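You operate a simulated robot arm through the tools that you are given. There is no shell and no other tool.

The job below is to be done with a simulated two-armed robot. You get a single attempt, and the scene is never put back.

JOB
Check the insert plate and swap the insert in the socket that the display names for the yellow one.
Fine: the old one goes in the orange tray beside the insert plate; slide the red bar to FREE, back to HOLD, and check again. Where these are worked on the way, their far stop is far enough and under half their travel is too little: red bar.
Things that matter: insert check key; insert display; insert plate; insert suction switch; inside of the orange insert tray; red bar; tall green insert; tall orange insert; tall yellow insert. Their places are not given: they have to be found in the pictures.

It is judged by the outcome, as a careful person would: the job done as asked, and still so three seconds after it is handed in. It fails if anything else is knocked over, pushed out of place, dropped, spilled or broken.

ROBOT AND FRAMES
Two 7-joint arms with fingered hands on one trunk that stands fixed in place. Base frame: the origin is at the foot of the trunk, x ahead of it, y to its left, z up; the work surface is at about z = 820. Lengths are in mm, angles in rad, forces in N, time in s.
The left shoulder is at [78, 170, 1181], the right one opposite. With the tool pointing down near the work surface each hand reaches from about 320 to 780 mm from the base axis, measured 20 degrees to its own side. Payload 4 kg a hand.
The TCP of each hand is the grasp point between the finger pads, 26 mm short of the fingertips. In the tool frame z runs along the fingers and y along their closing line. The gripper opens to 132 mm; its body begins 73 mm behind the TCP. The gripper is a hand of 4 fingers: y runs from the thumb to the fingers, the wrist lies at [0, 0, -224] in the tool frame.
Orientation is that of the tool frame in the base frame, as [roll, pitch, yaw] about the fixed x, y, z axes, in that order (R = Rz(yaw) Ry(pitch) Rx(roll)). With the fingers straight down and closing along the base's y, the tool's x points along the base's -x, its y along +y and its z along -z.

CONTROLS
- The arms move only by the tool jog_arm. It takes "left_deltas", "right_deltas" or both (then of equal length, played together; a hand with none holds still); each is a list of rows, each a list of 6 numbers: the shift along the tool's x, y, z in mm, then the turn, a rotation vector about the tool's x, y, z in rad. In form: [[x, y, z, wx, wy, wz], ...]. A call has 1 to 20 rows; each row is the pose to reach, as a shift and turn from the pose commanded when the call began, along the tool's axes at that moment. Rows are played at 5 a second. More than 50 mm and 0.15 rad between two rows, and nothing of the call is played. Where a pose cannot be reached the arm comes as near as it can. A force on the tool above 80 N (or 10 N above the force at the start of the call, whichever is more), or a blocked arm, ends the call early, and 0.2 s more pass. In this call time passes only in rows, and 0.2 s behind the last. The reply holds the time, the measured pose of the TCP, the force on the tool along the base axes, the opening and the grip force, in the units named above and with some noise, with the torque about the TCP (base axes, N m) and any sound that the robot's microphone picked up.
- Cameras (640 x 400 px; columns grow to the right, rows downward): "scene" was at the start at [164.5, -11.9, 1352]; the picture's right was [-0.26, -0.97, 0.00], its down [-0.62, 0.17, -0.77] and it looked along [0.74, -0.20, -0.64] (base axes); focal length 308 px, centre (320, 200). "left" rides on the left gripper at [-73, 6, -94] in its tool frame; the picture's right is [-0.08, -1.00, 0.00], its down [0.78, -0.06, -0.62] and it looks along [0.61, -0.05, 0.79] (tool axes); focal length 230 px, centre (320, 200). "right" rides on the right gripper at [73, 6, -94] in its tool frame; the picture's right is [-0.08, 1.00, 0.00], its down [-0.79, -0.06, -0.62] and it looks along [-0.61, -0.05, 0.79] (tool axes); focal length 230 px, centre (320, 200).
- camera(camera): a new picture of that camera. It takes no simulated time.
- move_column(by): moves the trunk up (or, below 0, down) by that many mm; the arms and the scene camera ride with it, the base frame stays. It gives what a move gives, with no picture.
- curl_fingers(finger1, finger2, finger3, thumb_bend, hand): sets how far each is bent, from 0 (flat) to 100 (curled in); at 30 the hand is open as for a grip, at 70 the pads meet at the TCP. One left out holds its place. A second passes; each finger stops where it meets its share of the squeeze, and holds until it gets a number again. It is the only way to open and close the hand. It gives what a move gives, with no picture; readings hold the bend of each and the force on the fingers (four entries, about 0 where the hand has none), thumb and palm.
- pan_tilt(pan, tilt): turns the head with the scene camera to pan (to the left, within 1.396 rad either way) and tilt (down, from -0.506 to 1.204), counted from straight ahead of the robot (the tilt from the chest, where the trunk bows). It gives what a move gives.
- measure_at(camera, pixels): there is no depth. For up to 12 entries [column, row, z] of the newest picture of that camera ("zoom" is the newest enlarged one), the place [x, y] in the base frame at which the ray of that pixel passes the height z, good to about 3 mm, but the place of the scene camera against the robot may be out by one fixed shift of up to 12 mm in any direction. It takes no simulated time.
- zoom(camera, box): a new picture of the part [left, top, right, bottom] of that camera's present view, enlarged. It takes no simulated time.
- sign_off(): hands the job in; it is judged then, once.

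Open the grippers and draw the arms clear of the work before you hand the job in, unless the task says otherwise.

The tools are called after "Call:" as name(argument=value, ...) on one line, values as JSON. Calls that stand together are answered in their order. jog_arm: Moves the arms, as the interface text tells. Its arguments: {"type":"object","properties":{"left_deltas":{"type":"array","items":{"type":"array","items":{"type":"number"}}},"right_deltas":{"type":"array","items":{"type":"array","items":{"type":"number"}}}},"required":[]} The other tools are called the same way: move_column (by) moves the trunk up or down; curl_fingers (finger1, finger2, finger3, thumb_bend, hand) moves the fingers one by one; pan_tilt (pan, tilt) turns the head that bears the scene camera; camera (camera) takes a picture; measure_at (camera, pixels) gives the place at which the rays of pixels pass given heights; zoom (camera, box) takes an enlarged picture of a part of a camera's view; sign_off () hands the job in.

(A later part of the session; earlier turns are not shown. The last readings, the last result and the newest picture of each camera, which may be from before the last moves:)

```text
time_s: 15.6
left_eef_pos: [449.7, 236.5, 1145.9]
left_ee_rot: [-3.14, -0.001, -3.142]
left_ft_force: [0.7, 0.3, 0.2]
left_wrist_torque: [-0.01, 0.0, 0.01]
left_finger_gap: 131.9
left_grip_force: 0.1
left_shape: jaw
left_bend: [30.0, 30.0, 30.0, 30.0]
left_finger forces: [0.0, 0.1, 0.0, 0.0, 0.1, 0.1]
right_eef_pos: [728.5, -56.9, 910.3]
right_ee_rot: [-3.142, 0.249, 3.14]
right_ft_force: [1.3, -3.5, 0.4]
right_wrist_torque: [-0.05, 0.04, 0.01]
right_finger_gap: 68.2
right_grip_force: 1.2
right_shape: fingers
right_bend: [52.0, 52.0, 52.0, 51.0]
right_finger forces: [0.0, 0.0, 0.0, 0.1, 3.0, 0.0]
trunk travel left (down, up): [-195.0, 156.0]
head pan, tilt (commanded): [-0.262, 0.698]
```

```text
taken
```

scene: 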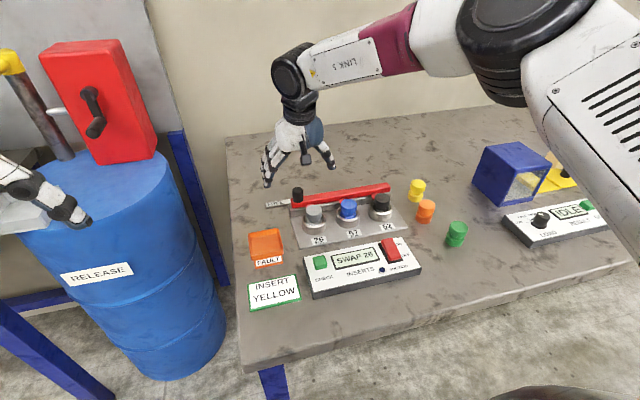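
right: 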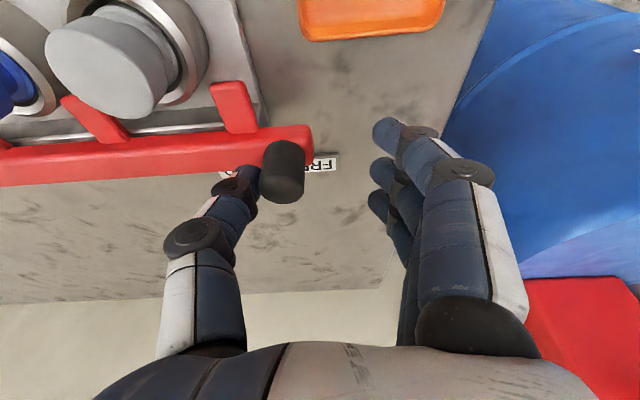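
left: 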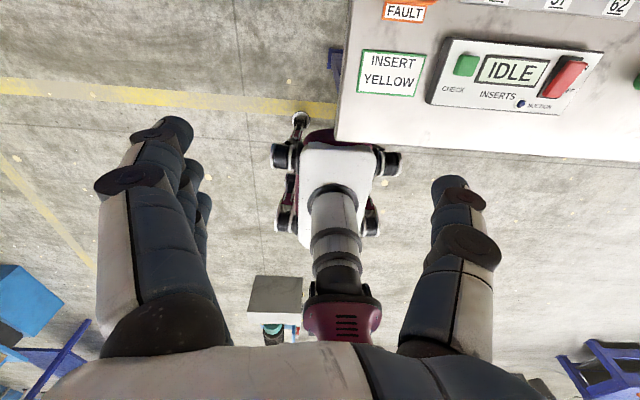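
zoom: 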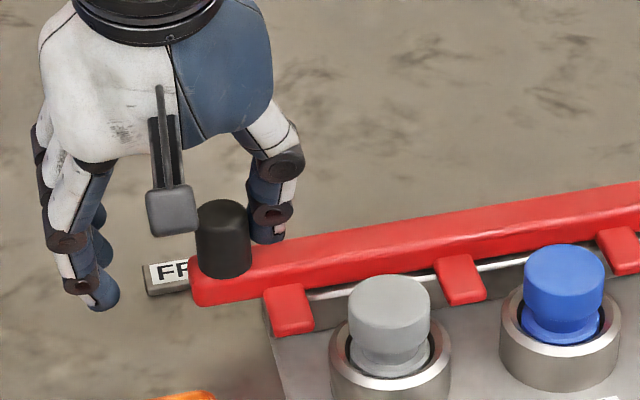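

Resistance rises to 3 N and the thumb gives slightly – possibly near the stop. I push a few mm more to confirm.

Call:
jog_arm(right_deltas=[[0, 4, 0, 0, 0, 0], [0, 8, 0, 0, 0, 0]])

Call:
zoom(camera="scene", box=[240, 150, 360, 230])

```text
time_s: 16.2
left_eef_pos: [448.7, 236.5, 1146.3]
left_ee_rot: [-3.141, 0.0, -3.141]
left_ft_force: [0.2, 0.9, 0.1]
left_wrist_torque: [-0.01, -0.01, 0.0]
left_finger_gap: 132.1
left_grip_force: 0.0
left_shape: jaw
left_bend: [30.0, 30.0, 30.0, 30.0]
left_finger forces: [0.1, 0.0, 0.0, 0.0, 0.0, 0.1]
right_eef_pos: [728.5, -50.0, 909.3]
right_ee_rot: [3.139, 0.25, 3.14]
right_ft_force: [1.5, -7.8, -1.2]
right_wrist_torque: [-0.1, -0.05, 0.0]
right_finger_gap: 73.5
right_grip_force: 3.0
right_shape: fingers
right_bend: [52.0, 52.0, 52.0, 49.0]
right_finger forces: [0.0, 0.0, 0.1, 0.0, 8.0, 0.0]
trunk travel left (down, up): [-195.0, 156.0]
head pan, tilt (commanded): [-0.262, 0.698]
```

```text
5.00 times, centred on (300, 190) of scene
```

zoom: 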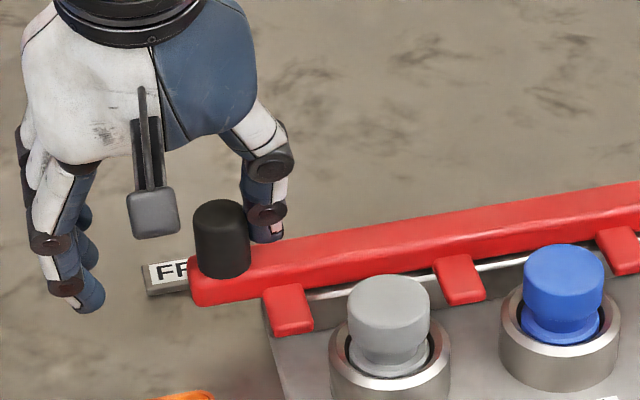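

The bar has not moved further under 8 N – it is at its FREE stop. I relieve the push, lift clear and back away to view the sockets and prongs.

Call:
jog_arm(right_deltas=[[0, -16, 0, 0, 0, 0], [6, -18, -25, 0, 0, 0], [17, -18, -70, 0, 0, 0], [30, -18, -100, 0, 0.05, 0], [60, -18, -107, 0, 0.12, 0], [90, -40, -110, 0, 0.2, 0], [125, -60, -110, 0, 0.25, 0]])

Call:
camera(camera="right")

Call:
zoom(camera="scene", box=[250, 160, 420, 260])

```text
time_s: 17.8
left_eef_pos: [449.4, 234.7, 1146.2]
left_ee_rot: [3.14, -0.001, -3.142]
left_ft_force: [-0.9, -0.2, 0.0]
left_wrist_torque: [0.03, 0.03, 0.02]
left_finger_gap: 131.8
left_grip_force: 0.2
left_shape: jaw
left_bend: [30.0, 30.0, 30.0, 30.0]
left_finger forces: [0.2, 0.0, 0.0, 0.1, 0.0, 0.0]
right_eef_pos: [578.4, -107.5, 984.3]
right_ee_rot: [-3.141, 0.002, 3.14]
right_ft_force: [-0.5, -0.7, 0.0]
right_wrist_torque: [0.0, 0.0, -0.02]
right_finger_gap: 64.7
right_grip_force: 0.1
right_shape: fingers
right_bend: [52.0, 52.0, 52.0, 52.0]
right_finger forces: [0.0, 0.0, 0.1, 0.0, 0.0, 0.1]
trunk travel left (down, up): [-195.0, 156.0]
head pan, tilt (commanded): [-0.262, 0.698]
```

```text
taken
```

right: 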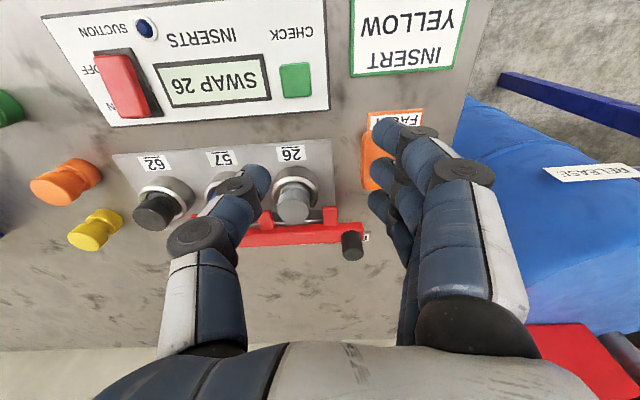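

```text
3.76 times, centred on (335, 210) of scene
```

zoom: 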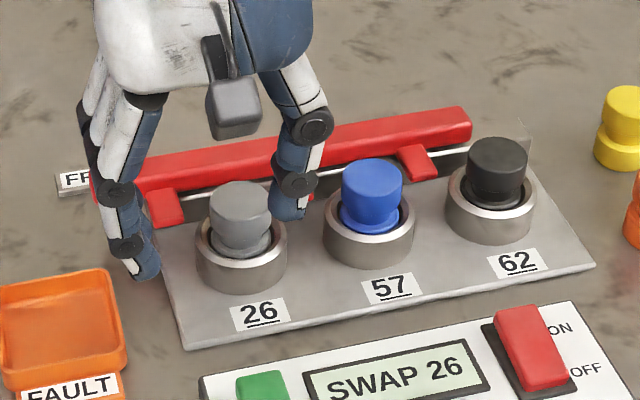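

The bar is at FREE with prongs midway between sockets. I zoom the right camera on socket 26 and its prong and measure.

Call:
zoom(camera="right", box=[200, 130, 400, 260])

Call:
measure_at(camera="right", pixels=[[293, 203, 871], [294, 188, 848], [330, 207, 856], [336, 225, 856], [323, 207, 856], [266, 216, 856], [292, 175, 848], [318, 184, 848], [295, 220, 871], [380, 150, 840]])

```text
3.08 times, centred on (300, 195) of right
```

zoom: 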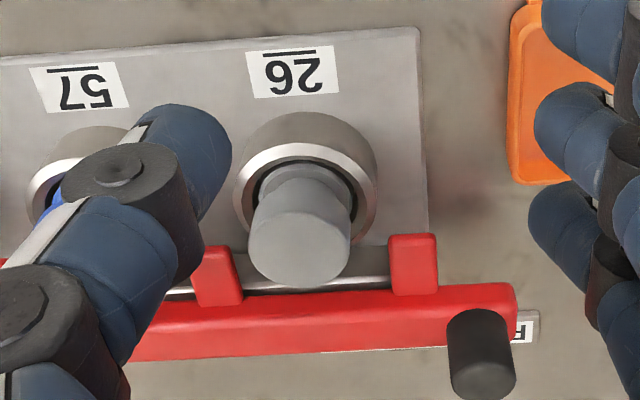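

```text
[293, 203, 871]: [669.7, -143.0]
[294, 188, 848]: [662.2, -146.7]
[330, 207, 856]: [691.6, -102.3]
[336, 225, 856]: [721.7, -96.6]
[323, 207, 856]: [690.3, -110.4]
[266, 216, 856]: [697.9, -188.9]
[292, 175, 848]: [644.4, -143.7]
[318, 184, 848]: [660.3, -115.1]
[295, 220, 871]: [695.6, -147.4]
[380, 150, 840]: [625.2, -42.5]
```

Insert 26 sits at ≈(672,-147), top ≈873; prong 26 now at y -112…-93, x≥690. I will grip with thumb plus middle and near finger only, keeping the far finger flat; first I check which finger number is the far one.

Call:
curl_fingers(hand="right", finger1=0, finger2=54, finger3=54, thumb_bend=54)

Call:
camera(camera="right")

Call:
zoom(camera="scene", box=[230, 130, 390, 260])

```text
time_s: 18.8
left_eef_pos: [448.4, 234.5, 1146.1]
left_ee_rot: [-3.141, 0.001, -3.141]
left_ft_force: [0.4, 0.1, 0.3]
left_wrist_torque: [-0.02, 0.03, 0.02]
left_finger_gap: 131.9
left_grip_force: 0.1
left_shape: jaw
left_bend: [30.0, 30.0, 30.0, 30.0]
left_finger forces: [0.1, 0.1, 0.0, 0.0, 0.0, 0.0]
right_eef_pos: [580.0, -106.1, 984.1]
right_ee_rot: [3.142, -0.001, 3.141]
right_ft_force: [0.1, 0.2, -0.8]
right_wrist_torque: [-0.01, 0.0, -0.04]
right_finger_gap: 127.6
right_grip_force: 0.0
right_shape: fingers
right_bend: [0.0, 54.0, 54.0, 54.0]
right_finger forces: [0.1, 0.1, 0.1, 0.1, 0.1, 0.1]
trunk travel left (down, up): [-195.0, 156.0]
head pan, tilt (commanded): [-0.262, 0.698]
```

```text
taken
```

right: 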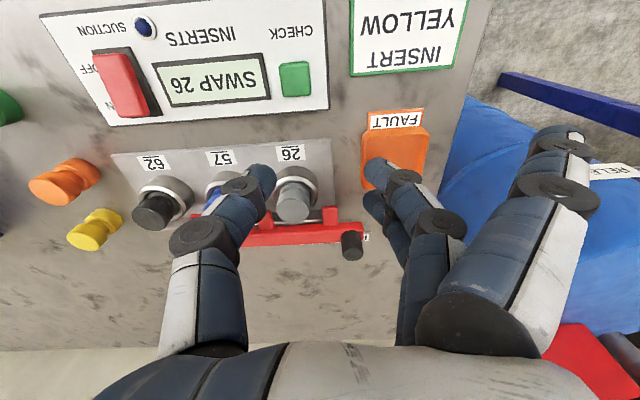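

```text
3.08 times, centred on (310, 195) of scene
```

zoom: 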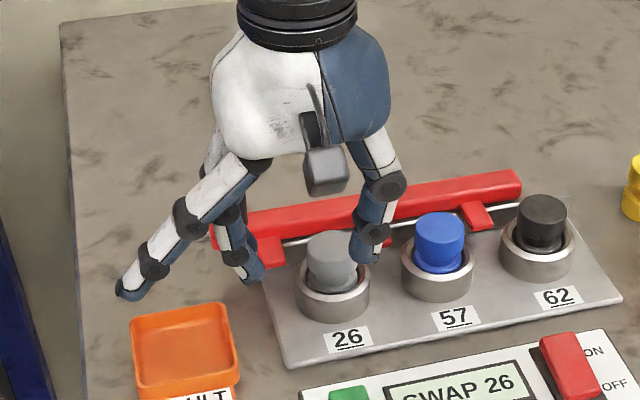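

finger1 is the near one, finger3 the far one. I use a thumb + middle-finger pinch with fingers 1 and 3 flat, and move above insert 26.

Call:
curl_fingers(hand="right", finger1=5, finger2=54, finger3=5, thumb_bend=54)

Call:
jog_arm(right_deltas=[[-30, -14, 0, 0, 0, 0], [-60, -28, 10, 0, 0, 0], [-92, -41, 24, 0, 0, 0], [-92, -41, 44, 0, 0, 0], [-92, -41, 54, 0, 0, 0]])

Call:
camera(camera="right")

Call:
zoom(camera="scene", box=[250, 150, 370, 250])

```text
time_s: 19.8
left_eef_pos: [449.5, 235.0, 1145.6]
left_ee_rot: [3.141, 0.0, 3.141]
left_ft_force: [0.8, -0.1, 0.7]
left_wrist_torque: [-0.01, 0.0, 0.03]
left_finger_gap: 131.9
left_grip_force: 0.1
left_shape: jaw
left_bend: [30.0, 30.0, 30.0, 30.0]
left_finger forces: [0.0, 0.0, 0.0, 0.1, 0.0, 0.0]
right_eef_pos: [579.4, -105.4, 982.9]
right_ee_rot: [-3.14, 0.0, -3.14]
right_ft_force: [0.3, -0.8, -0.1]
right_wrist_torque: [0.01, -0.03, 0.0]
right_finger_gap: 123.8
right_grip_force: 0.0
right_shape: fingers
right_bend: [5.0, 54.0, 5.0, 54.0]
right_finger forces: [0.0, 0.0, 0.0, 0.0, 0.1, 0.1]
trunk travel left (down, up): [-195.0, 156.0]
head pan, tilt (commanded): [-0.262, 0.698]
```

```text
time_s: 21.0
left_eef_pos: [449.5, 236.6, 1146.3]
left_ee_rot: [-3.141, -0.001, -3.14]
left_ft_force: [0.4, 0.6, 0.1]
left_wrist_torque: [0.02, -0.02, 0.01]
left_finger_gap: 132.1
left_grip_force: 0.1
left_shape: jaw
left_bend: [30.0, 30.0, 30.0, 30.0]
left_finger forces: [0.0, 0.1, 0.1, 0.0, 0.0, 0.0]
right_eef_pos: [672.7, -149.1, 931.8]
right_ee_rot: [3.14, 0.001, 3.141]
right_ft_force: [0.6, -0.1, 0.8]
right_wrist_torque: [0.02, 0.03, 0.01]
right_finger_gap: 123.6
right_grip_force: 0.0
right_shape: fingers
right_bend: [5.0, 54.0, 5.0, 54.0]
right_finger forces: [0.1, 0.0, 0.0, 0.0, 0.0, 0.0]
trunk travel left (down, up): [-195.0, 156.0]
head pan, tilt (commanded): [-0.262, 0.698]
```

```text
taken
```

right: 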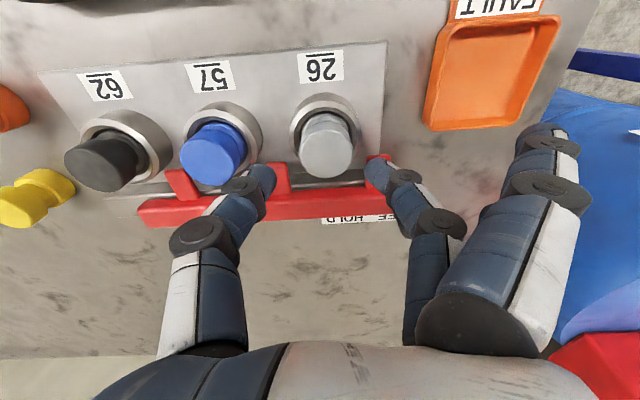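

```text
4.00 times, centred on (310, 200) of scene
```

zoom: 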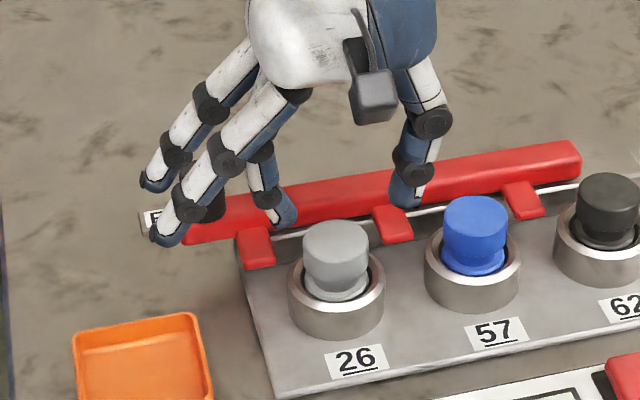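

I zoom in on the insert in the right camera to refine alignment.

Call:
zoom(camera="right", box=[240, 80, 400, 200])

Call:
measure_at(camera="right", pixels=[[326, 157, 873], [326, 150, 873], [321, 127, 850], [290, 125, 850], [355, 125, 850], [300, 157, 873], [353, 157, 873]])

```text
3.33 times, centred on (320, 140) of right
```

zoom: 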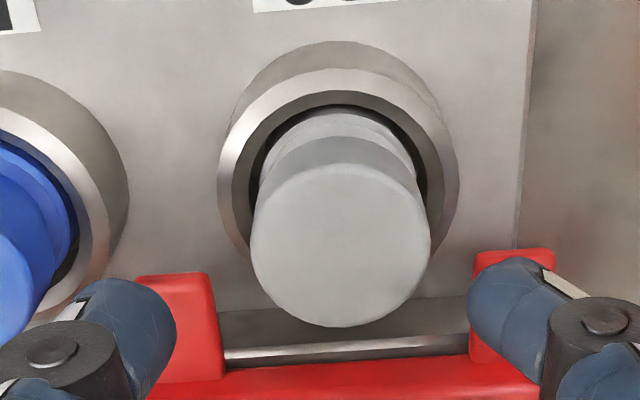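

```text
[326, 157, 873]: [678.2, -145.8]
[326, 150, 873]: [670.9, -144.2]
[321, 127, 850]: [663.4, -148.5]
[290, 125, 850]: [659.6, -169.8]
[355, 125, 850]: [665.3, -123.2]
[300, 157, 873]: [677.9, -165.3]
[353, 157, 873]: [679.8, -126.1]
```

Top-face centre is at about (674,-145). I align and descend in small steps to bring the tips beside the insert head.

Call:
jog_arm(right_deltas=[[-1, 4, 10, 0, 0, 0], [-1, 4, 20, 0, 0, 0], [-1, 4, 30, 0, 0, 0], [-1, 4, 38, 0, 0, 0]])

Call:
camera(camera="right")

Call:
zoom(camera="scene", box=[260, 160, 370, 250])

```text
time_s: 22.0
left_eef_pos: [449.6, 235.2, 1145.6]
left_ee_rot: [3.141, -0.001, 3.141]
left_ft_force: [0.2, 0.5, 0.1]
left_wrist_torque: [0.0, 0.04, -0.01]
left_finger_gap: 132.1
left_grip_force: 0.1
left_shape: jaw
left_bend: [30.0, 30.0, 30.0, 30.0]
left_finger forces: [0.1, 0.0, 0.0, 0.1, 0.1, 0.1]
right_eef_pos: [674.3, -146.3, 891.9]
right_ee_rot: [3.141, 0.001, 3.141]
right_ft_force: [-0.8, 0.5, 0.6]
right_wrist_torque: [-0.05, 0.0, 0.01]
right_finger_gap: 123.6
right_grip_force: 0.0
right_shape: fingers
right_bend: [5.0, 54.0, 5.0, 54.0]
right_finger forces: [0.1, 0.0, 0.0, 0.1, 0.0, 0.0]
trunk travel left (down, up): [-195.0, 156.0]
head pan, tilt (commanded): [-0.262, 0.698]
```

```text
taken
```

right: 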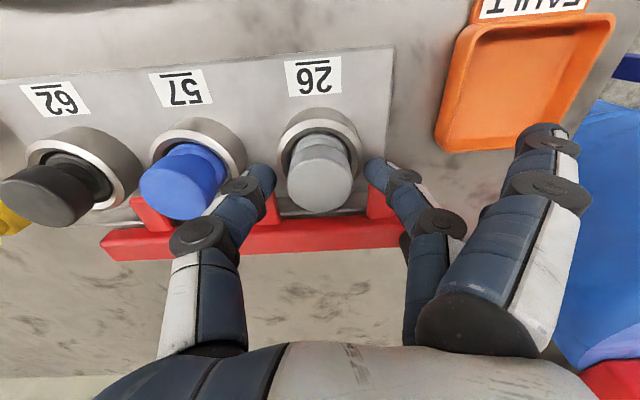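

```text
4.44 times, centred on (315, 205) of scene
```

zoom: 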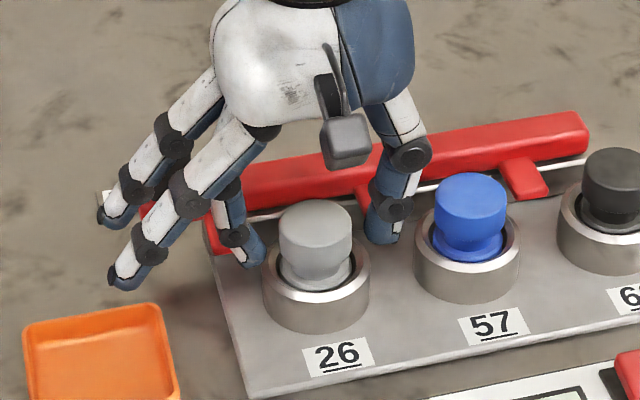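

I verify that finger tips and insert axis line up in the scene view by measuring tips at z≈856 and the insert top at z≈873.

Call:
measure_at(camera="zoom", pixels=[[382, 240, 856], [252, 265, 856], [315, 218, 873], [315, 275, 853], [316, 290, 848]])

Call:
zoom(camera="right", box=[230, 90, 410, 230])

```text
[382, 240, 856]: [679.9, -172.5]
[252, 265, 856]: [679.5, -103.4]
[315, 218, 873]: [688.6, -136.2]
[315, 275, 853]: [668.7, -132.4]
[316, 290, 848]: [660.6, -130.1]
```

```text
2.86 times, centred on (320, 160) of right
```

zoom: 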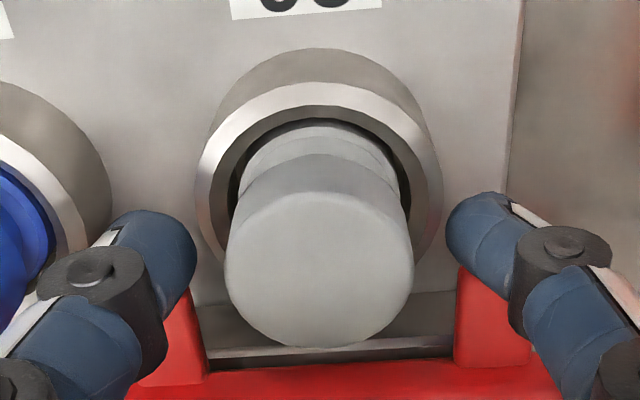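

Alignment is good (tips mid y matches insert within 2 mm). I close thumb and middle finger onto the insert head.

Call:
curl_fingers(hand="right", finger2=64, thumb_bend=64)

Call:
zoom(camera="right", box=[230, 90, 410, 230])

Call:
zoom(camera="scene", box=[260, 160, 370, 250])

```text
time_s: 23.0
left_eef_pos: [449.7, 235.9, 1146.4]
left_ee_rot: [-3.141, 0.001, 3.14]
left_ft_force: [0.0, 0.9, 0.5]
left_wrist_torque: [0.01, -0.01, -0.01]
left_finger_gap: 131.8
left_grip_force: 0.0
left_shape: jaw
left_bend: [30.0, 30.0, 30.0, 30.0]
left_finger forces: [0.1, 0.1, 0.0, 0.0, 0.0, 0.0]
right_eef_pos: [675.3, -145.8, 891.7]
right_ee_rot: [3.141, 0.0, -3.14]
right_ft_force: [-1.2, -0.3, 0.7]
right_wrist_torque: [-0.01, 0.02, 0.02]
right_finger_gap: 113.2
right_grip_force: 4.5
right_shape: fingers
right_bend: [5.0, 59.0, 5.0, 62.0]
right_finger forces: [0.0, 4.6, 0.0, 0.0, 4.4, 0.1]
trunk travel left (down, up): [-195.0, 156.0]
head pan, tilt (commanded): [-0.262, 0.698]
```

```text
2.86 times, centred on (320, 160) of right
```

zoom: 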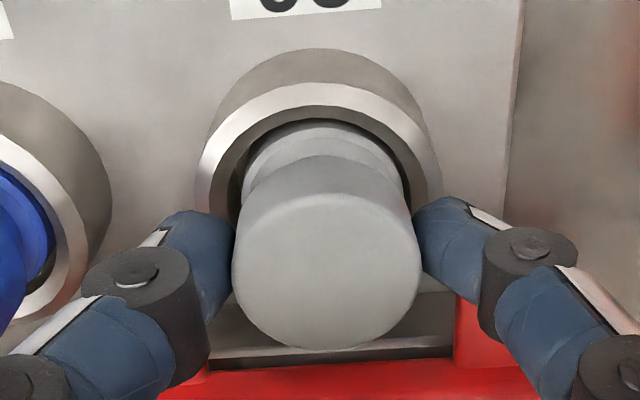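

```text
4.44 times, centred on (315, 205) of scene
```

zoom: 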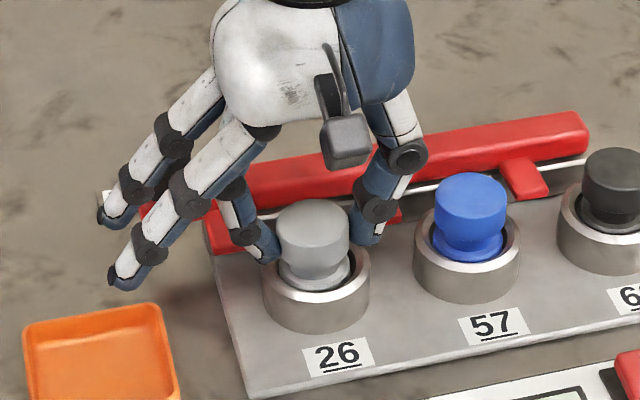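

Contact made with ~4.5 N. I command a firmer squeeze before lifting.

Call:
curl_fingers(hand="right", finger2=72, thumb_bend=72)

```text
time_s: 24.0
left_eef_pos: [448.1, 236.0, 1146.5]
left_ee_rot: [3.141, 0.001, 3.141]
left_ft_force: [-0.3, 0.4, 0.7]
left_wrist_torque: [-0.01, -0.01, 0.0]
left_finger_gap: 132.0
left_grip_force: 0.1
left_shape: jaw
left_bend: [30.0, 30.0, 30.0, 30.0]
left_finger forces: [0.0, 0.0, 0.0, 0.1, 0.0, 0.1]
right_eef_pos: [673.7, -145.9, 893.5]
right_ee_rot: [3.141, -0.001, 3.14]
right_ft_force: [0.5, -3.9, 1.9]
right_wrist_torque: [-0.13, 0.02, 0.0]
right_finger_gap: 109.1
right_grip_force: 11.7
right_shape: fingers
right_bend: [5.0, 58.0, 5.0, 66.0]
right_finger forces: [0.0, 9.7, 0.1, 0.0, 13.9, 0.0]
trunk travel left (down, up): [-195.0, 156.0]
head pan, tilt (commanded): [-0.262, 0.698]
```

Grip is 11.7 N. I lift a few mm gently and watch the vertical force for any suction holding it.

Call:
jog_arm(right_deltas=[[0, 0, -3, 0, 0, 0], [0, 0, -6, 0, 0, 0], [0, 0, -9, 0, 0, 0]])

Call:
zoom(camera="right", box=[230, 90, 410, 230])

Call:
zoom(camera="scene", box=[260, 160, 370, 250])

```text
time_s: 24.8
left_eef_pos: [449.9, 235.9, 1145.8]
left_ee_rot: [-3.14, 0.0, 3.141]
left_ft_force: [-0.2, -0.1, -0.3]
left_wrist_torque: [-0.03, 0.01, 0.02]
left_finger_gap: 132.1
left_grip_force: 0.0
left_shape: jaw
left_bend: [30.0, 30.0, 30.0, 30.0]
left_finger forces: [0.1, 0.1, 0.0, 0.1, 0.0, 0.0]
right_eef_pos: [673.4, -145.0, 901.0]
right_ee_rot: [3.141, -0.002, 3.141]
right_ft_force: [-0.1, -3.0, -0.5]
right_wrist_torque: [-0.16, -0.01, 0.01]
right_finger_gap: 109.0
right_grip_force: 11.0
right_shape: fingers
right_bend: [5.0, 57.0, 5.0, 67.0]
right_finger forces: [0.0, 10.2, 0.0, 0.1, 12.4, 0.0]
trunk travel left (down, up): [-195.0, 156.0]
head pan, tilt (commanded): [-0.262, 0.698]
```

```text
2.86 times, centred on (320, 160) of right
```

zoom: 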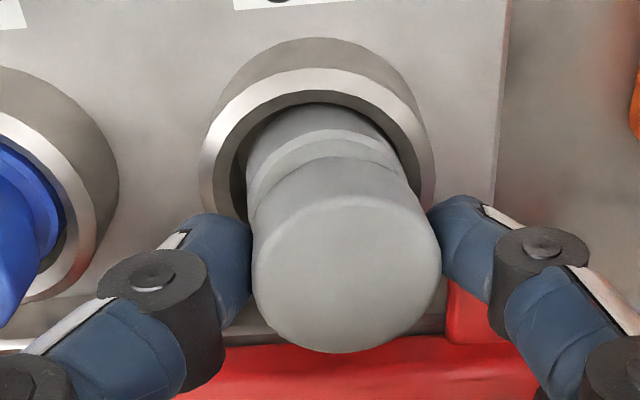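

```text
4.44 times, centred on (315, 205) of scene
```

zoom: 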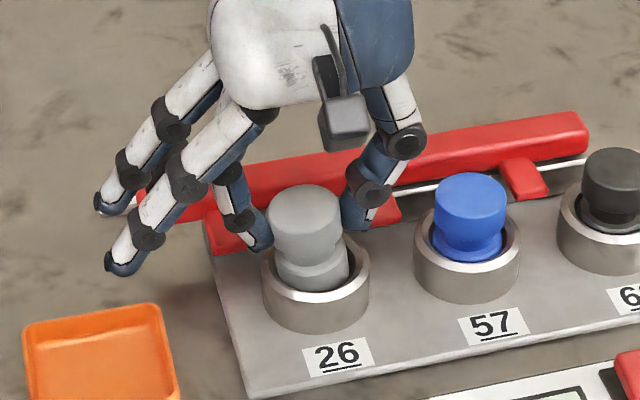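

The insert is rising freely with no suction pull; it leans slightly toward +y against the bore. I nudge the hand -y and keep lifting until it is well clear.

Call:
jog_arm(right_deltas=[[0, -3, -3, 0, 0, 0], [0, -4, -10, 0, 0, 0], [0, -4, -18, 0, 0, 0], [0, -4, -26, 0, 0, 0], [0, -4, -36, 0, 0, 0], [0, -4, -50, 0, 0, 0], [0, -4, -65, 0, 0, 0], [0, -4, -80, 0, 0, 0]])

Call:
camera(camera="right")

Call:
zoom(camera="scene", box=[240, 100, 400, 260])

```text
time_s: 26.6
left_eef_pos: [449.2, 235.5, 1146.3]
left_ee_rot: [-3.141, 0.001, 3.141]
left_ft_force: [-0.3, 0.3, -0.8]
left_wrist_torque: [0.02, 0.02, -0.01]
left_finger_gap: 131.9
left_grip_force: 0.1
left_shape: jaw
left_bend: [30.0, 30.0, 30.0, 30.0]
left_finger forces: [0.0, 0.0, 0.0, 0.0, 0.1, 0.1]
right_eef_pos: [674.4, -147.0, 985.1]
right_ee_rot: [3.142, -0.001, 3.141]
right_ft_force: [0.1, 0.8, -0.1]
right_wrist_torque: [-0.03, -0.03, -0.04]
right_finger_gap: 108.4
right_grip_force: 11.1
right_shape: fingers
right_bend: [5.0, 57.0, 5.0, 67.0]
right_finger forces: [0.0, 10.8, 0.0, 0.0, 10.7, 0.0]
trunk travel left (down, up): [-195.0, 156.0]
head pan, tilt (commanded): [-0.262, 0.698]
```

```text
taken
```

right: 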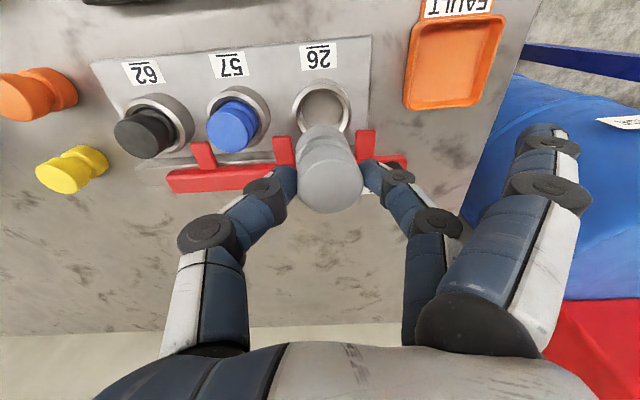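

```text
2.50 times, centred on (320, 180) of scene
```

zoom: 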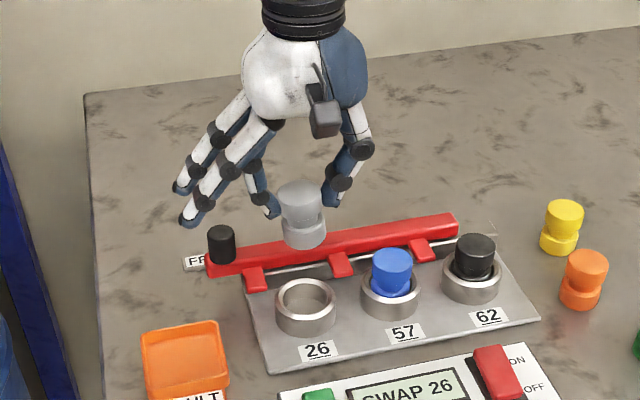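

The grey insert is out and held. I measure the tray interior corners in the right view (around (455,62)).

Call:
measure_at(camera="right", pixels=[[455, 60, 825], [420, 22, 840], [503, 14, 840], [407, 106, 840], [477, 107, 840], [455, 60, 840], [322, 104, 850], [297, 104, 850], [350, 102, 850]])

Call:
zoom(camera="right", box=[280, 0, 520, 150])

Call:
measure_at(camera="scene", pixels=[[264, 242, 825]])

```text
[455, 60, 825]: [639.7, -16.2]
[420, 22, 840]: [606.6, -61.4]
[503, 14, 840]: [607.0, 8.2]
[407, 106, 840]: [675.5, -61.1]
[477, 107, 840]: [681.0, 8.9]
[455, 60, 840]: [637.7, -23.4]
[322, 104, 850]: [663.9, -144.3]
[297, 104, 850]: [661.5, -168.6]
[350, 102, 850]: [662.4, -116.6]
```

```text
2.67 times, centred on (400, 75) of right
```

zoom: 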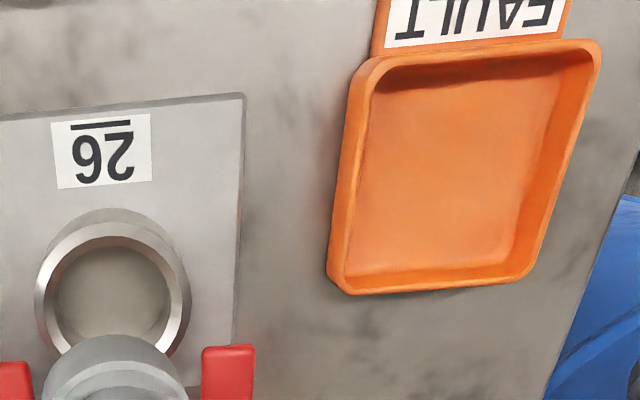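

```text
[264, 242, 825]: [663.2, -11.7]
```

Tray interior centre ≈ (643,-23). I carry the insert over it and lower partway.

Call:
jog_arm(right_deltas=[[10, 40, 0, 0, 0, 0], [20, 80, 0, 0, 0, 0], [31, 123, 0, 0, 0, 0], [31, 123, 20, 0, 0, 0], [31, 123, 40, 0, 0, 0], [31, 123, 55, 0, 0, 0]])

Call:
camera(camera="right")

Call:
zoom(camera="scene", box=[200, 150, 360, 280])

```text
time_s: 28.0
left_eef_pos: [451.2, 234.9, 1146.0]
left_ee_rot: [3.141, 0.001, -3.14]
left_ft_force: [0.4, 1.0, 0.3]
left_wrist_torque: [-0.01, 0.01, -0.01]
left_finger_gap: 131.9
left_grip_force: 0.0
left_shape: jaw
left_bend: [30.0, 30.0, 30.0, 30.0]
left_finger forces: [0.0, 0.0, 0.1, 0.1, 0.1, 0.1]
right_eef_pos: [644.4, -25.7, 927.6]
right_ee_rot: [-3.14, 0.0, 3.139]
right_ft_force: [0.5, 0.4, -0.3]
right_wrist_torque: [0.0, 0.0, 0.02]
right_finger_gap: 108.1
right_grip_force: 10.8
right_shape: fingers
right_bend: [5.0, 57.0, 5.0, 67.0]
right_finger forces: [0.0, 10.7, 0.0, 0.0, 10.7, 0.1]
trunk travel left (down, up): [-195.0, 156.0]
head pan, tilt (commanded): [-0.262, 0.698]
```

```text
taken
```

right: 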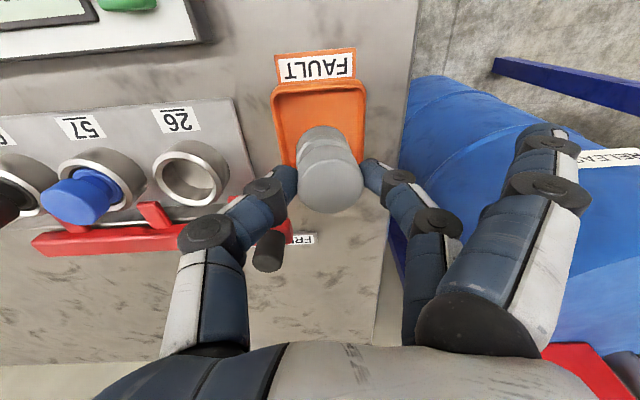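

```text
3.08 times, centred on (280, 215) of scene
```

zoom: 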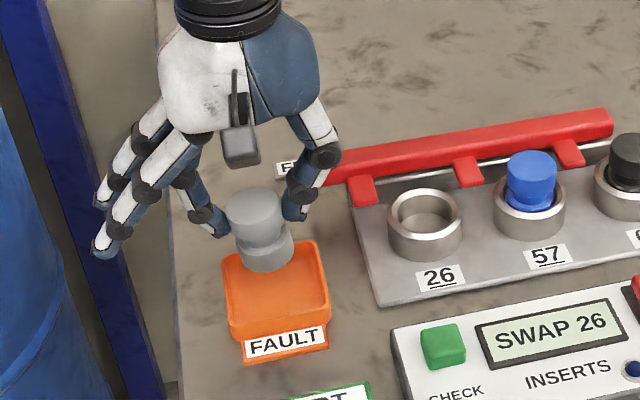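

I check bottom-of-insert and tray centre in the scene zoom to verify they line up before lowering.

Call:
measure_at(camera="zoom", pixels=[[276, 288, 838], [280, 283, 826], [263, 258, 862], [263, 250, 867], [222, 258, 838], [318, 240, 838], [330, 318, 838], [233, 338, 838]])

Call:
zoom(camera="right", box=[240, 40, 420, 230])

```text
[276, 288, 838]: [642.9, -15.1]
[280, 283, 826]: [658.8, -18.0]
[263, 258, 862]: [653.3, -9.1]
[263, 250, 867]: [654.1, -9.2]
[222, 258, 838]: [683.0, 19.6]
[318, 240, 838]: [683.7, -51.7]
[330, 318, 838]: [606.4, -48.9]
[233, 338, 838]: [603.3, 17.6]
```

```text
2.11 times, centred on (330, 135) of right
```

zoom: 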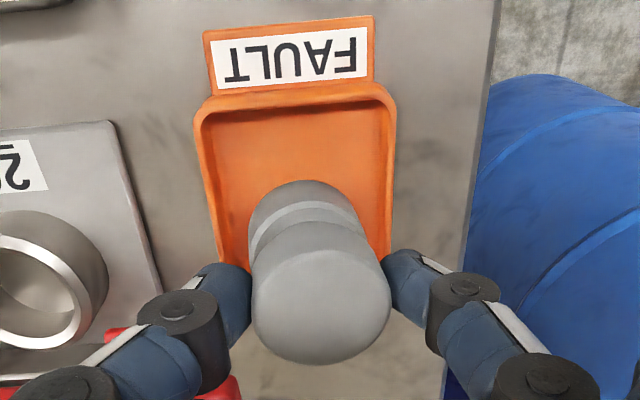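

The insert is about 5 mm too far in +x and +y relative to tray centre. I shift and lower towards the tray floor.

Call:
jog_arm(right_deltas=[[5, -5, 5, 0, 0, 0], [5, -5, 15, 0, 0, 0], [5, -5, 22, 0, 0, 0], [5, -5, 27, 0, 0, 0]])

Call:
zoom(camera="scene", box=[220, 180, 320, 280])

```text
time_s: 29.0
left_eef_pos: [449.1, 235.2, 1146.2]
left_ee_rot: [-3.141, 0.0, 3.141]
left_ft_force: [0.0, 0.1, 0.2]
left_wrist_torque: [-0.02, 0.03, -0.01]
left_finger_gap: 131.9
left_grip_force: 0.0
left_shape: jaw
left_bend: [30.0, 30.0, 30.0, 30.0]
left_finger forces: [0.1, 0.1, 0.0, 0.0, 0.0, 0.0]
right_eef_pos: [639.4, -29.7, 899.6]
right_ee_rot: [-3.14, 0.0, 3.139]
right_ft_force: [-0.5, 0.2, -1.3]
right_wrist_torque: [-0.04, 0.01, 0.02]
right_finger_gap: 108.0
right_grip_force: 10.7
right_shape: fingers
right_bend: [5.0, 57.0, 5.0, 67.0]
right_finger forces: [0.0, 10.8, 0.1, 0.1, 10.7, 0.0]
trunk travel left (down, up): [-195.0, 156.0]
head pan, tilt (commanded): [-0.262, 0.698]
```

```text
4.00 times, centred on (270, 230) of scene
```

zoom: 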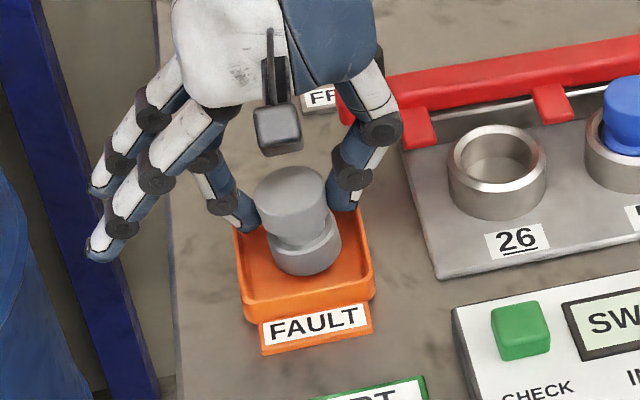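

The insert is over the tray floor. I lower in small steps watching for contact.

Call:
jog_arm(right_deltas=[[0, 0, 2, 0, 0, 0], [0, 0, 4, 0, 0, 0]])

```text
time_s: 29.6
left_eef_pos: [449.5, 236.0, 1145.6]
left_ee_rot: [-3.14, 0.0, -3.141]
left_ft_force: [0.1, 0.0, 0.1]
left_wrist_torque: [0.0, 0.03, 0.02]
left_finger_gap: 131.9
left_grip_force: 0.1
left_shape: jaw
left_bend: [30.0, 30.0, 30.0, 30.0]
left_finger forces: [0.0, 0.1, 0.1, 0.0, 0.0, 0.0]
right_eef_pos: [637.4, -29.7, 895.7]
right_ee_rot: [3.14, 0.001, 3.14]
right_ft_force: [-0.6, 0.2, -0.7]
right_wrist_torque: [-0.03, -0.01, -0.04]
right_finger_gap: 108.1
right_grip_force: 10.9
right_shape: fingers
right_bend: [5.0, 57.0, 5.0, 67.0]
right_finger forces: [0.0, 10.9, 0.0, 0.0, 10.7, 0.0]
trunk travel left (down, up): [-195.0, 156.0]
head pan, tilt (commanded): [-0.262, 0.698]
```

No contact yet; lowering a little further.

Call:
jog_arm(right_deltas=[[0, 0, 2, 0, 0, 0], [0, 0, 4, 0, 0, 0]])

Call:
zoom(camera="scene", box=[230, 200, 310, 270])

```text
time_s: 30.2
left_eef_pos: [449.7, 236.5, 1146.5]
left_ee_rot: [-3.141, -0.001, -3.141]
left_ft_force: [-0.1, -0.5, 0.8]
left_wrist_torque: [-0.02, 0.0, -0.02]
left_finger_gap: 132.0
left_grip_force: 0.0
left_shape: jaw
left_bend: [30.0, 30.0, 30.0, 30.0]
left_finger forces: [0.1, 0.0, 0.0, 0.0, 0.0, 0.0]
right_eef_pos: [638.7, -28.9, 891.8]
right_ee_rot: [3.14, 0.002, 3.14]
right_ft_force: [0.1, -0.1, -0.4]
right_wrist_torque: [0.05, -0.02, 0.0]
right_finger_gap: 107.9
right_grip_force: 10.9
right_shape: fingers
right_bend: [5.0, 57.0, 5.0, 67.0]
right_finger forces: [0.0, 10.8, 0.0, 0.0, 10.7, 0.0]
trunk travel left (down, up): [-195.0, 156.0]
head pan, tilt (commanded): [-0.262, 0.698]
```

```text
5.71 times, centred on (270, 235) of scene
```

zoom: 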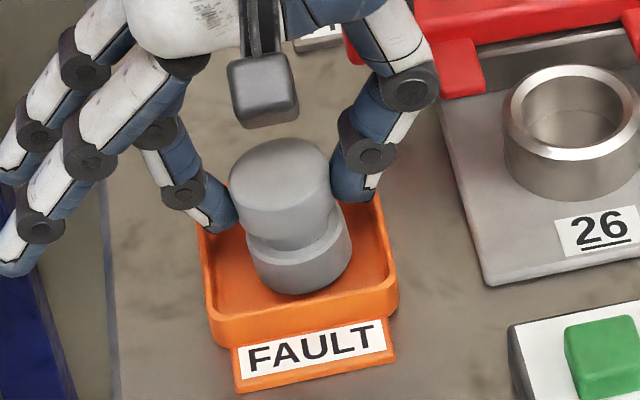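

Still no contact; the tips remain above the tray rim. I lower further in small steps.

Call:
jog_arm(right_deltas=[[0, 0, 2, 0, 0, 0], [0, 0, 4, 0, 0, 0]])

```text
time_s: 30.8
left_eef_pos: [448.8, 236.1, 1146.0]
left_ee_rot: [-3.141, 0.0, 3.141]
left_ft_force: [-0.3, -0.1, -0.6]
left_wrist_torque: [-0.02, 0.02, -0.02]
left_finger_gap: 131.8
left_grip_force: 0.0
left_shape: jaw
left_bend: [30.0, 30.0, 30.0, 30.0]
left_finger forces: [0.0, 0.1, 0.0, 0.0, 0.1, 0.0]
right_eef_pos: [637.7, -29.7, 887.2]
right_ee_rot: [3.141, 0.002, -3.142]
right_ft_force: [-0.4, 0.0, -1.2]
right_wrist_torque: [0.0, 0.03, 0.01]
right_finger_gap: 108.2
right_grip_force: 10.9
right_shape: fingers
right_bend: [5.0, 57.0, 5.0, 67.0]
right_finger forces: [0.0, 10.8, 0.1, 0.0, 10.6, 0.0]
trunk travel left (down, up): [-195.0, 156.0]
head pan, tilt (commanded): [-0.262, 0.698]
```

Still free. I continue down.

Call:
jog_arm(right_deltas=[[0, 0, 2, 0, 0, 0], [0, 0, 4, 0, 0, 0]])

Call:
zoom(camera="scene", box=[230, 200, 310, 270])

Call:
camera(camera="right")

```text
time_s: 31.4
left_eef_pos: [448.5, 235.0, 1146.5]
left_ee_rot: [3.141, 0.001, 3.14]
left_ft_force: [0.2, 0.6, 1.0]
left_wrist_torque: [-0.03, 0.03, 0.0]
left_finger_gap: 132.0
left_grip_force: 0.1
left_shape: jaw
left_bend: [30.0, 30.0, 30.0, 30.0]
left_finger forces: [0.0, 0.0, 0.1, 0.0, 0.0, 0.0]
right_eef_pos: [636.6, -29.8, 885.5]
right_ee_rot: [-3.14, 0.002, 3.14]
right_ft_force: [-0.3, -0.7, 7.1]
right_wrist_torque: [0.08, 0.01, 0.04]
right_finger_gap: 108.1
right_grip_force: 11.8
right_shape: fingers
right_bend: [5.0, 57.0, 5.0, 67.0]
right_finger forces: [0.0, 10.6, 0.1, 0.0, 12.4, 0.0]
trunk travel left (down, up): [-195.0, 156.0]
head pan, tilt (commanded): [-0.262, 0.698]
```

```text
5.71 times, centred on (270, 235) of scene
```

zoom: 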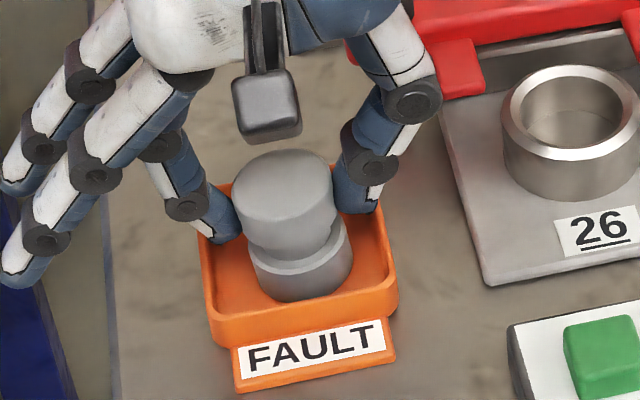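

```text
taken
```

right: 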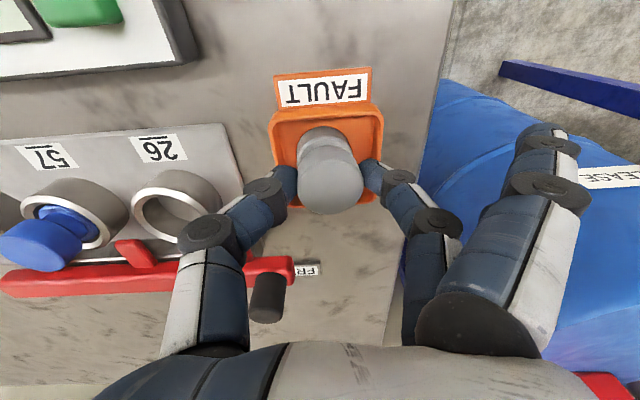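

Contact at TCP z≈885 with 7 N: the insert rests on the tray floor. I ease the upward load by 1 mm and open the pinch gently.

Call:
jog_arm(right_deltas=[[0, 0, -1, 0, 0, 0]])

Call:
curl_fingers(hand="right", finger2=54, thumb_bend=61)

Call:
zoom(camera="scene", box=[230, 200, 310, 270])

```text
time_s: 31.8
left_eef_pos: [448.9, 236.7, 1146.3]
left_ee_rot: [-3.141, 0.001, 3.141]
left_ft_force: [-0.1, -0.1, -0.4]
left_wrist_torque: [0.02, -0.02, 0.0]
left_finger_gap: 132.1
left_grip_force: 0.0
left_shape: jaw
left_bend: [30.0, 30.0, 30.0, 30.0]
left_finger forces: [0.0, 0.1, 0.1, 0.1, 0.1, 0.0]
right_eef_pos: [637.1, -30.4, 886.2]
right_ee_rot: [-3.142, 0.001, 3.141]
right_ft_force: [0.8, -0.7, 3.5]
right_wrist_torque: [0.05, -0.04, 0.02]
right_finger_gap: 108.1
right_grip_force: 11.4
right_shape: fingers
right_bend: [5.0, 57.0, 5.0, 67.0]
right_finger forces: [0.1, 10.7, 0.1, 0.0, 12.2, 0.0]
trunk travel left (down, up): [-195.0, 156.0]
head pan, tilt (commanded): [-0.262, 0.698]
```

```text
time_s: 32.8
left_eef_pos: [448.9, 236.0, 1145.3]
left_ee_rot: [3.14, 0.0, -3.141]
left_ft_force: [0.2, 0.0, -0.2]
left_wrist_torque: [-0.04, -0.04, -0.04]
left_finger_gap: 131.9
left_grip_force: 0.1
left_shape: jaw
left_bend: [30.0, 30.0, 30.0, 30.0]
left_finger forces: [0.1, 0.0, 0.1, 0.0, 0.1, 0.0]
right_eef_pos: [638.1, -29.9, 886.6]
right_ee_rot: [-3.141, 0.0, 3.141]
right_ft_force: [0.5, -0.2, 0.5]
right_wrist_torque: [0.03, -0.02, 0.04]
right_finger_gap: 111.6
right_grip_force: 0.0
right_shape: fingers
right_bend: [5.0, 54.0, 5.0, 61.0]
right_finger forces: [0.1, 0.0, 0.1, 0.1, 0.1, 0.0]
trunk travel left (down, up): [-195.0, 156.0]
head pan, tilt (commanded): [-0.262, 0.698]
```

```text
5.71 times, centred on (270, 235) of scene
```

zoom: 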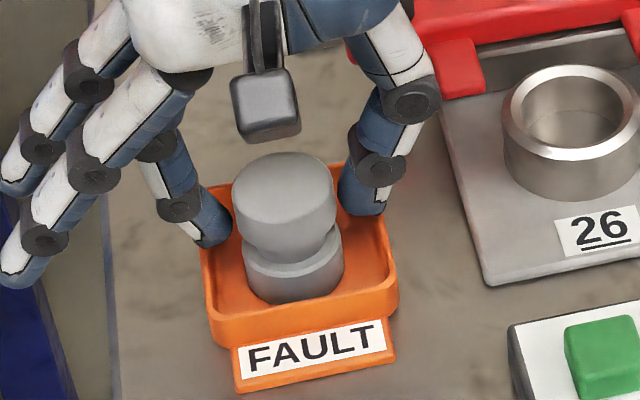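

Insert stands upright in the tray and is released. I widen slightly and lift straight up.

Call:
curl_fingers(hand="right", finger2=51, thumb_bend=56)

Call:
jog_arm(right_deltas=[[0, 0, -10, 0, 0, 0], [0, 0, -25, 0, 0, 0], [0, 0, -50, 0, 0, 0], [0, 0, -85, 0, 0, 0], [0, 0, -120, 0, 0, 0]])

Call:
zoom(camera="scene", box=[220, 150, 460, 300])

```text
time_s: 33.8
left_eef_pos: [449.9, 236.1, 1145.4]
left_ee_rot: [3.142, -0.001, 3.14]
left_ft_force: [-0.5, 0.4, 0.0]
left_wrist_torque: [-0.03, 0.01, 0.01]
left_finger_gap: 131.8
left_grip_force: 0.1
left_shape: jaw
left_bend: [30.0, 30.0, 30.0, 30.0]
left_finger forces: [0.1, 0.0, 0.0, 0.0, 0.0, 0.0]
right_eef_pos: [638.4, -29.2, 886.1]
right_ee_rot: [-3.141, 0.0, -3.14]
right_ft_force: [0.0, -0.1, -0.3]
right_wrist_torque: [0.01, -0.05, -0.01]
right_finger_gap: 119.7
right_grip_force: 0.0
right_shape: fingers
right_bend: [5.0, 51.0, 5.0, 56.0]
right_finger forces: [0.0, 0.0, 0.0, 0.0, 0.0, 0.1]
trunk travel left (down, up): [-195.0, 156.0]
head pan, tilt (commanded): [-0.262, 0.698]
```

```text
time_s: 35.0
left_eef_pos: [449.0, 236.0, 1145.9]
left_ee_rot: [3.14, 0.0, 3.14]
left_ft_force: [0.2, -1.0, 0.7]
left_wrist_torque: [0.03, -0.02, -0.01]
left_finger_gap: 131.7
left_grip_force: 0.0
left_shape: jaw
left_bend: [30.0, 30.0, 30.0, 30.0]
left_finger forces: [0.0, 0.0, 0.1, 0.0, 0.0, 0.0]
right_eef_pos: [636.7, -31.2, 1005.6]
right_ee_rot: [3.141, -0.001, -3.141]
right_ft_force: [-0.1, 0.5, 0.0]
right_wrist_torque: [-0.01, 0.0, 0.0]
right_finger_gap: 119.2
right_grip_force: 0.1
right_shape: fingers
right_bend: [5.0, 51.0, 5.0, 56.0]
right_finger forces: [0.1, 0.0, 0.0, 0.1, 0.0, 0.1]
trunk travel left (down, up): [-195.0, 156.0]
head pan, tilt (commanded): [-0.262, 0.698]
```

```text
2.67 times, centred on (340, 225) of scene
```

zoom: 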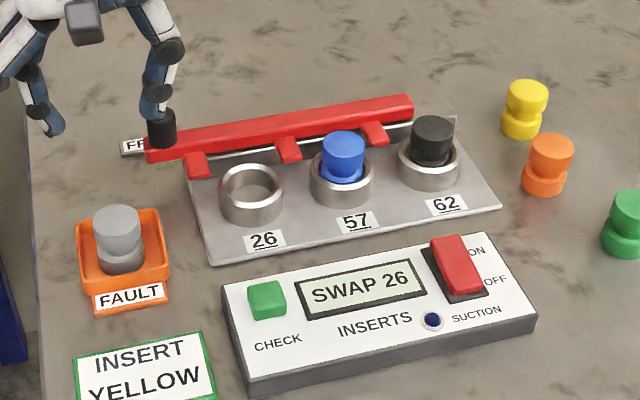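

The swap-out is done: grey insert stands in the tray. Next I check clearances around the yellow insert (scene zoom) before moving the hand there.

Call:
zoom(camera="scene", box=[390, 120, 560, 260])

Call:
measure_at(camera="scene", pixels=[[473, 183, 820], [511, 207, 820], [416, 198, 820], [418, 184, 862], [425, 220, 820], [427, 205, 862]])

```text
2.86 times, centred on (475, 190) of scene
```

zoom: 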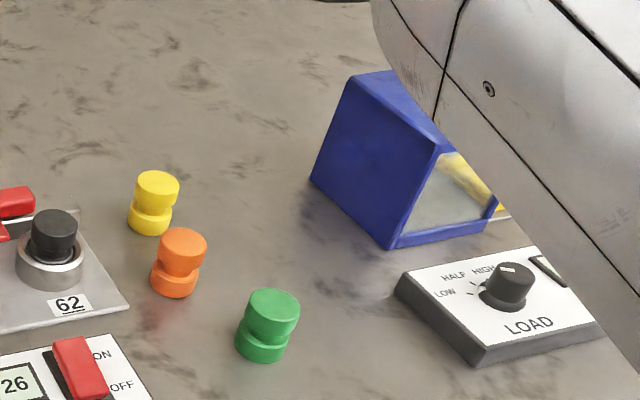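

```text
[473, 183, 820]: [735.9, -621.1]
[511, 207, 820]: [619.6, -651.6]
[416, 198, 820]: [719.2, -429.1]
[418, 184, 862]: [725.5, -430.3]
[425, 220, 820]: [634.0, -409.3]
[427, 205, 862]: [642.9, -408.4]
```

Nothing blocks the path; the blue box face is at y≈-610. I carry the hand at height over to the yellow insert, adding a forward tilt for reach.

Call:
jog_arm(right_deltas=[[-8, -40, 0, 0, -0.02, 0], [-16, -80, 0, 0, -0.04, 0], [-24, -120, 0, 0, -0.06, 0], [-32, -160, 0, 0, -0.09, 0], [-40, -200, 0, 0, -0.11, 0], [-48, -240, 0, 0, -0.13, 0], [-56, -280, 0, 0, -0.15, 0], [-62, -320, 0, 0, -0.18, 0], [-68, -360, 0, 0, -0.2, 0], [-72, -396, 10, 0, -0.22, 0], [-72, -396, 30, 0, -0.22, 0]])

Call:
camera(camera="right")

Call:
camera(camera="scene")

```text
time_s: 37.4
left_eef_pos: [449.7, 235.9, 1145.9]
left_ee_rot: [-3.141, 0.0, 3.141]
left_ft_force: [0.3, -1.1, 0.4]
left_wrist_torque: [0.0, -0.04, 0.0]
left_finger_gap: 132.0
left_grip_force: 0.1
left_shape: jaw
left_bend: [30.0, 30.0, 30.0, 30.0]
left_finger forces: [0.0, 0.1, 0.0, 0.0, 0.0, 0.1]
right_eef_pos: [709.7, -425.0, 977.1]
right_ee_rot: [-3.141, 0.22, 3.139]
right_ft_force: [-0.4, -0.3, 0.8]
right_wrist_torque: [-0.03, 0.02, 0.03]
right_finger_gap: 119.6
right_grip_force: 0.1
right_shape: fingers
right_bend: [5.0, 51.0, 5.0, 56.0]
right_finger forces: [0.0, 0.1, 0.1, 0.1, 0.0, 0.0]
trunk travel left (down, up): [-195.0, 156.0]
head pan, tilt (commanded): [-0.262, 0.698]
```

```text
taken
```

right: 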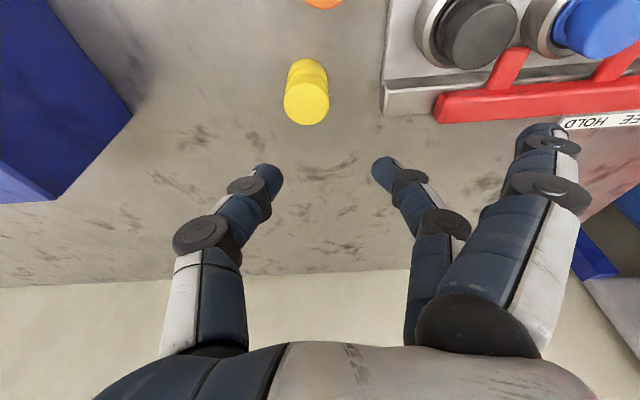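

```text
taken
```

scene: 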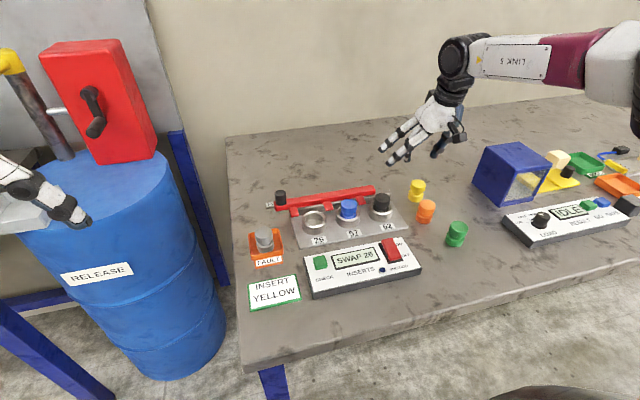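

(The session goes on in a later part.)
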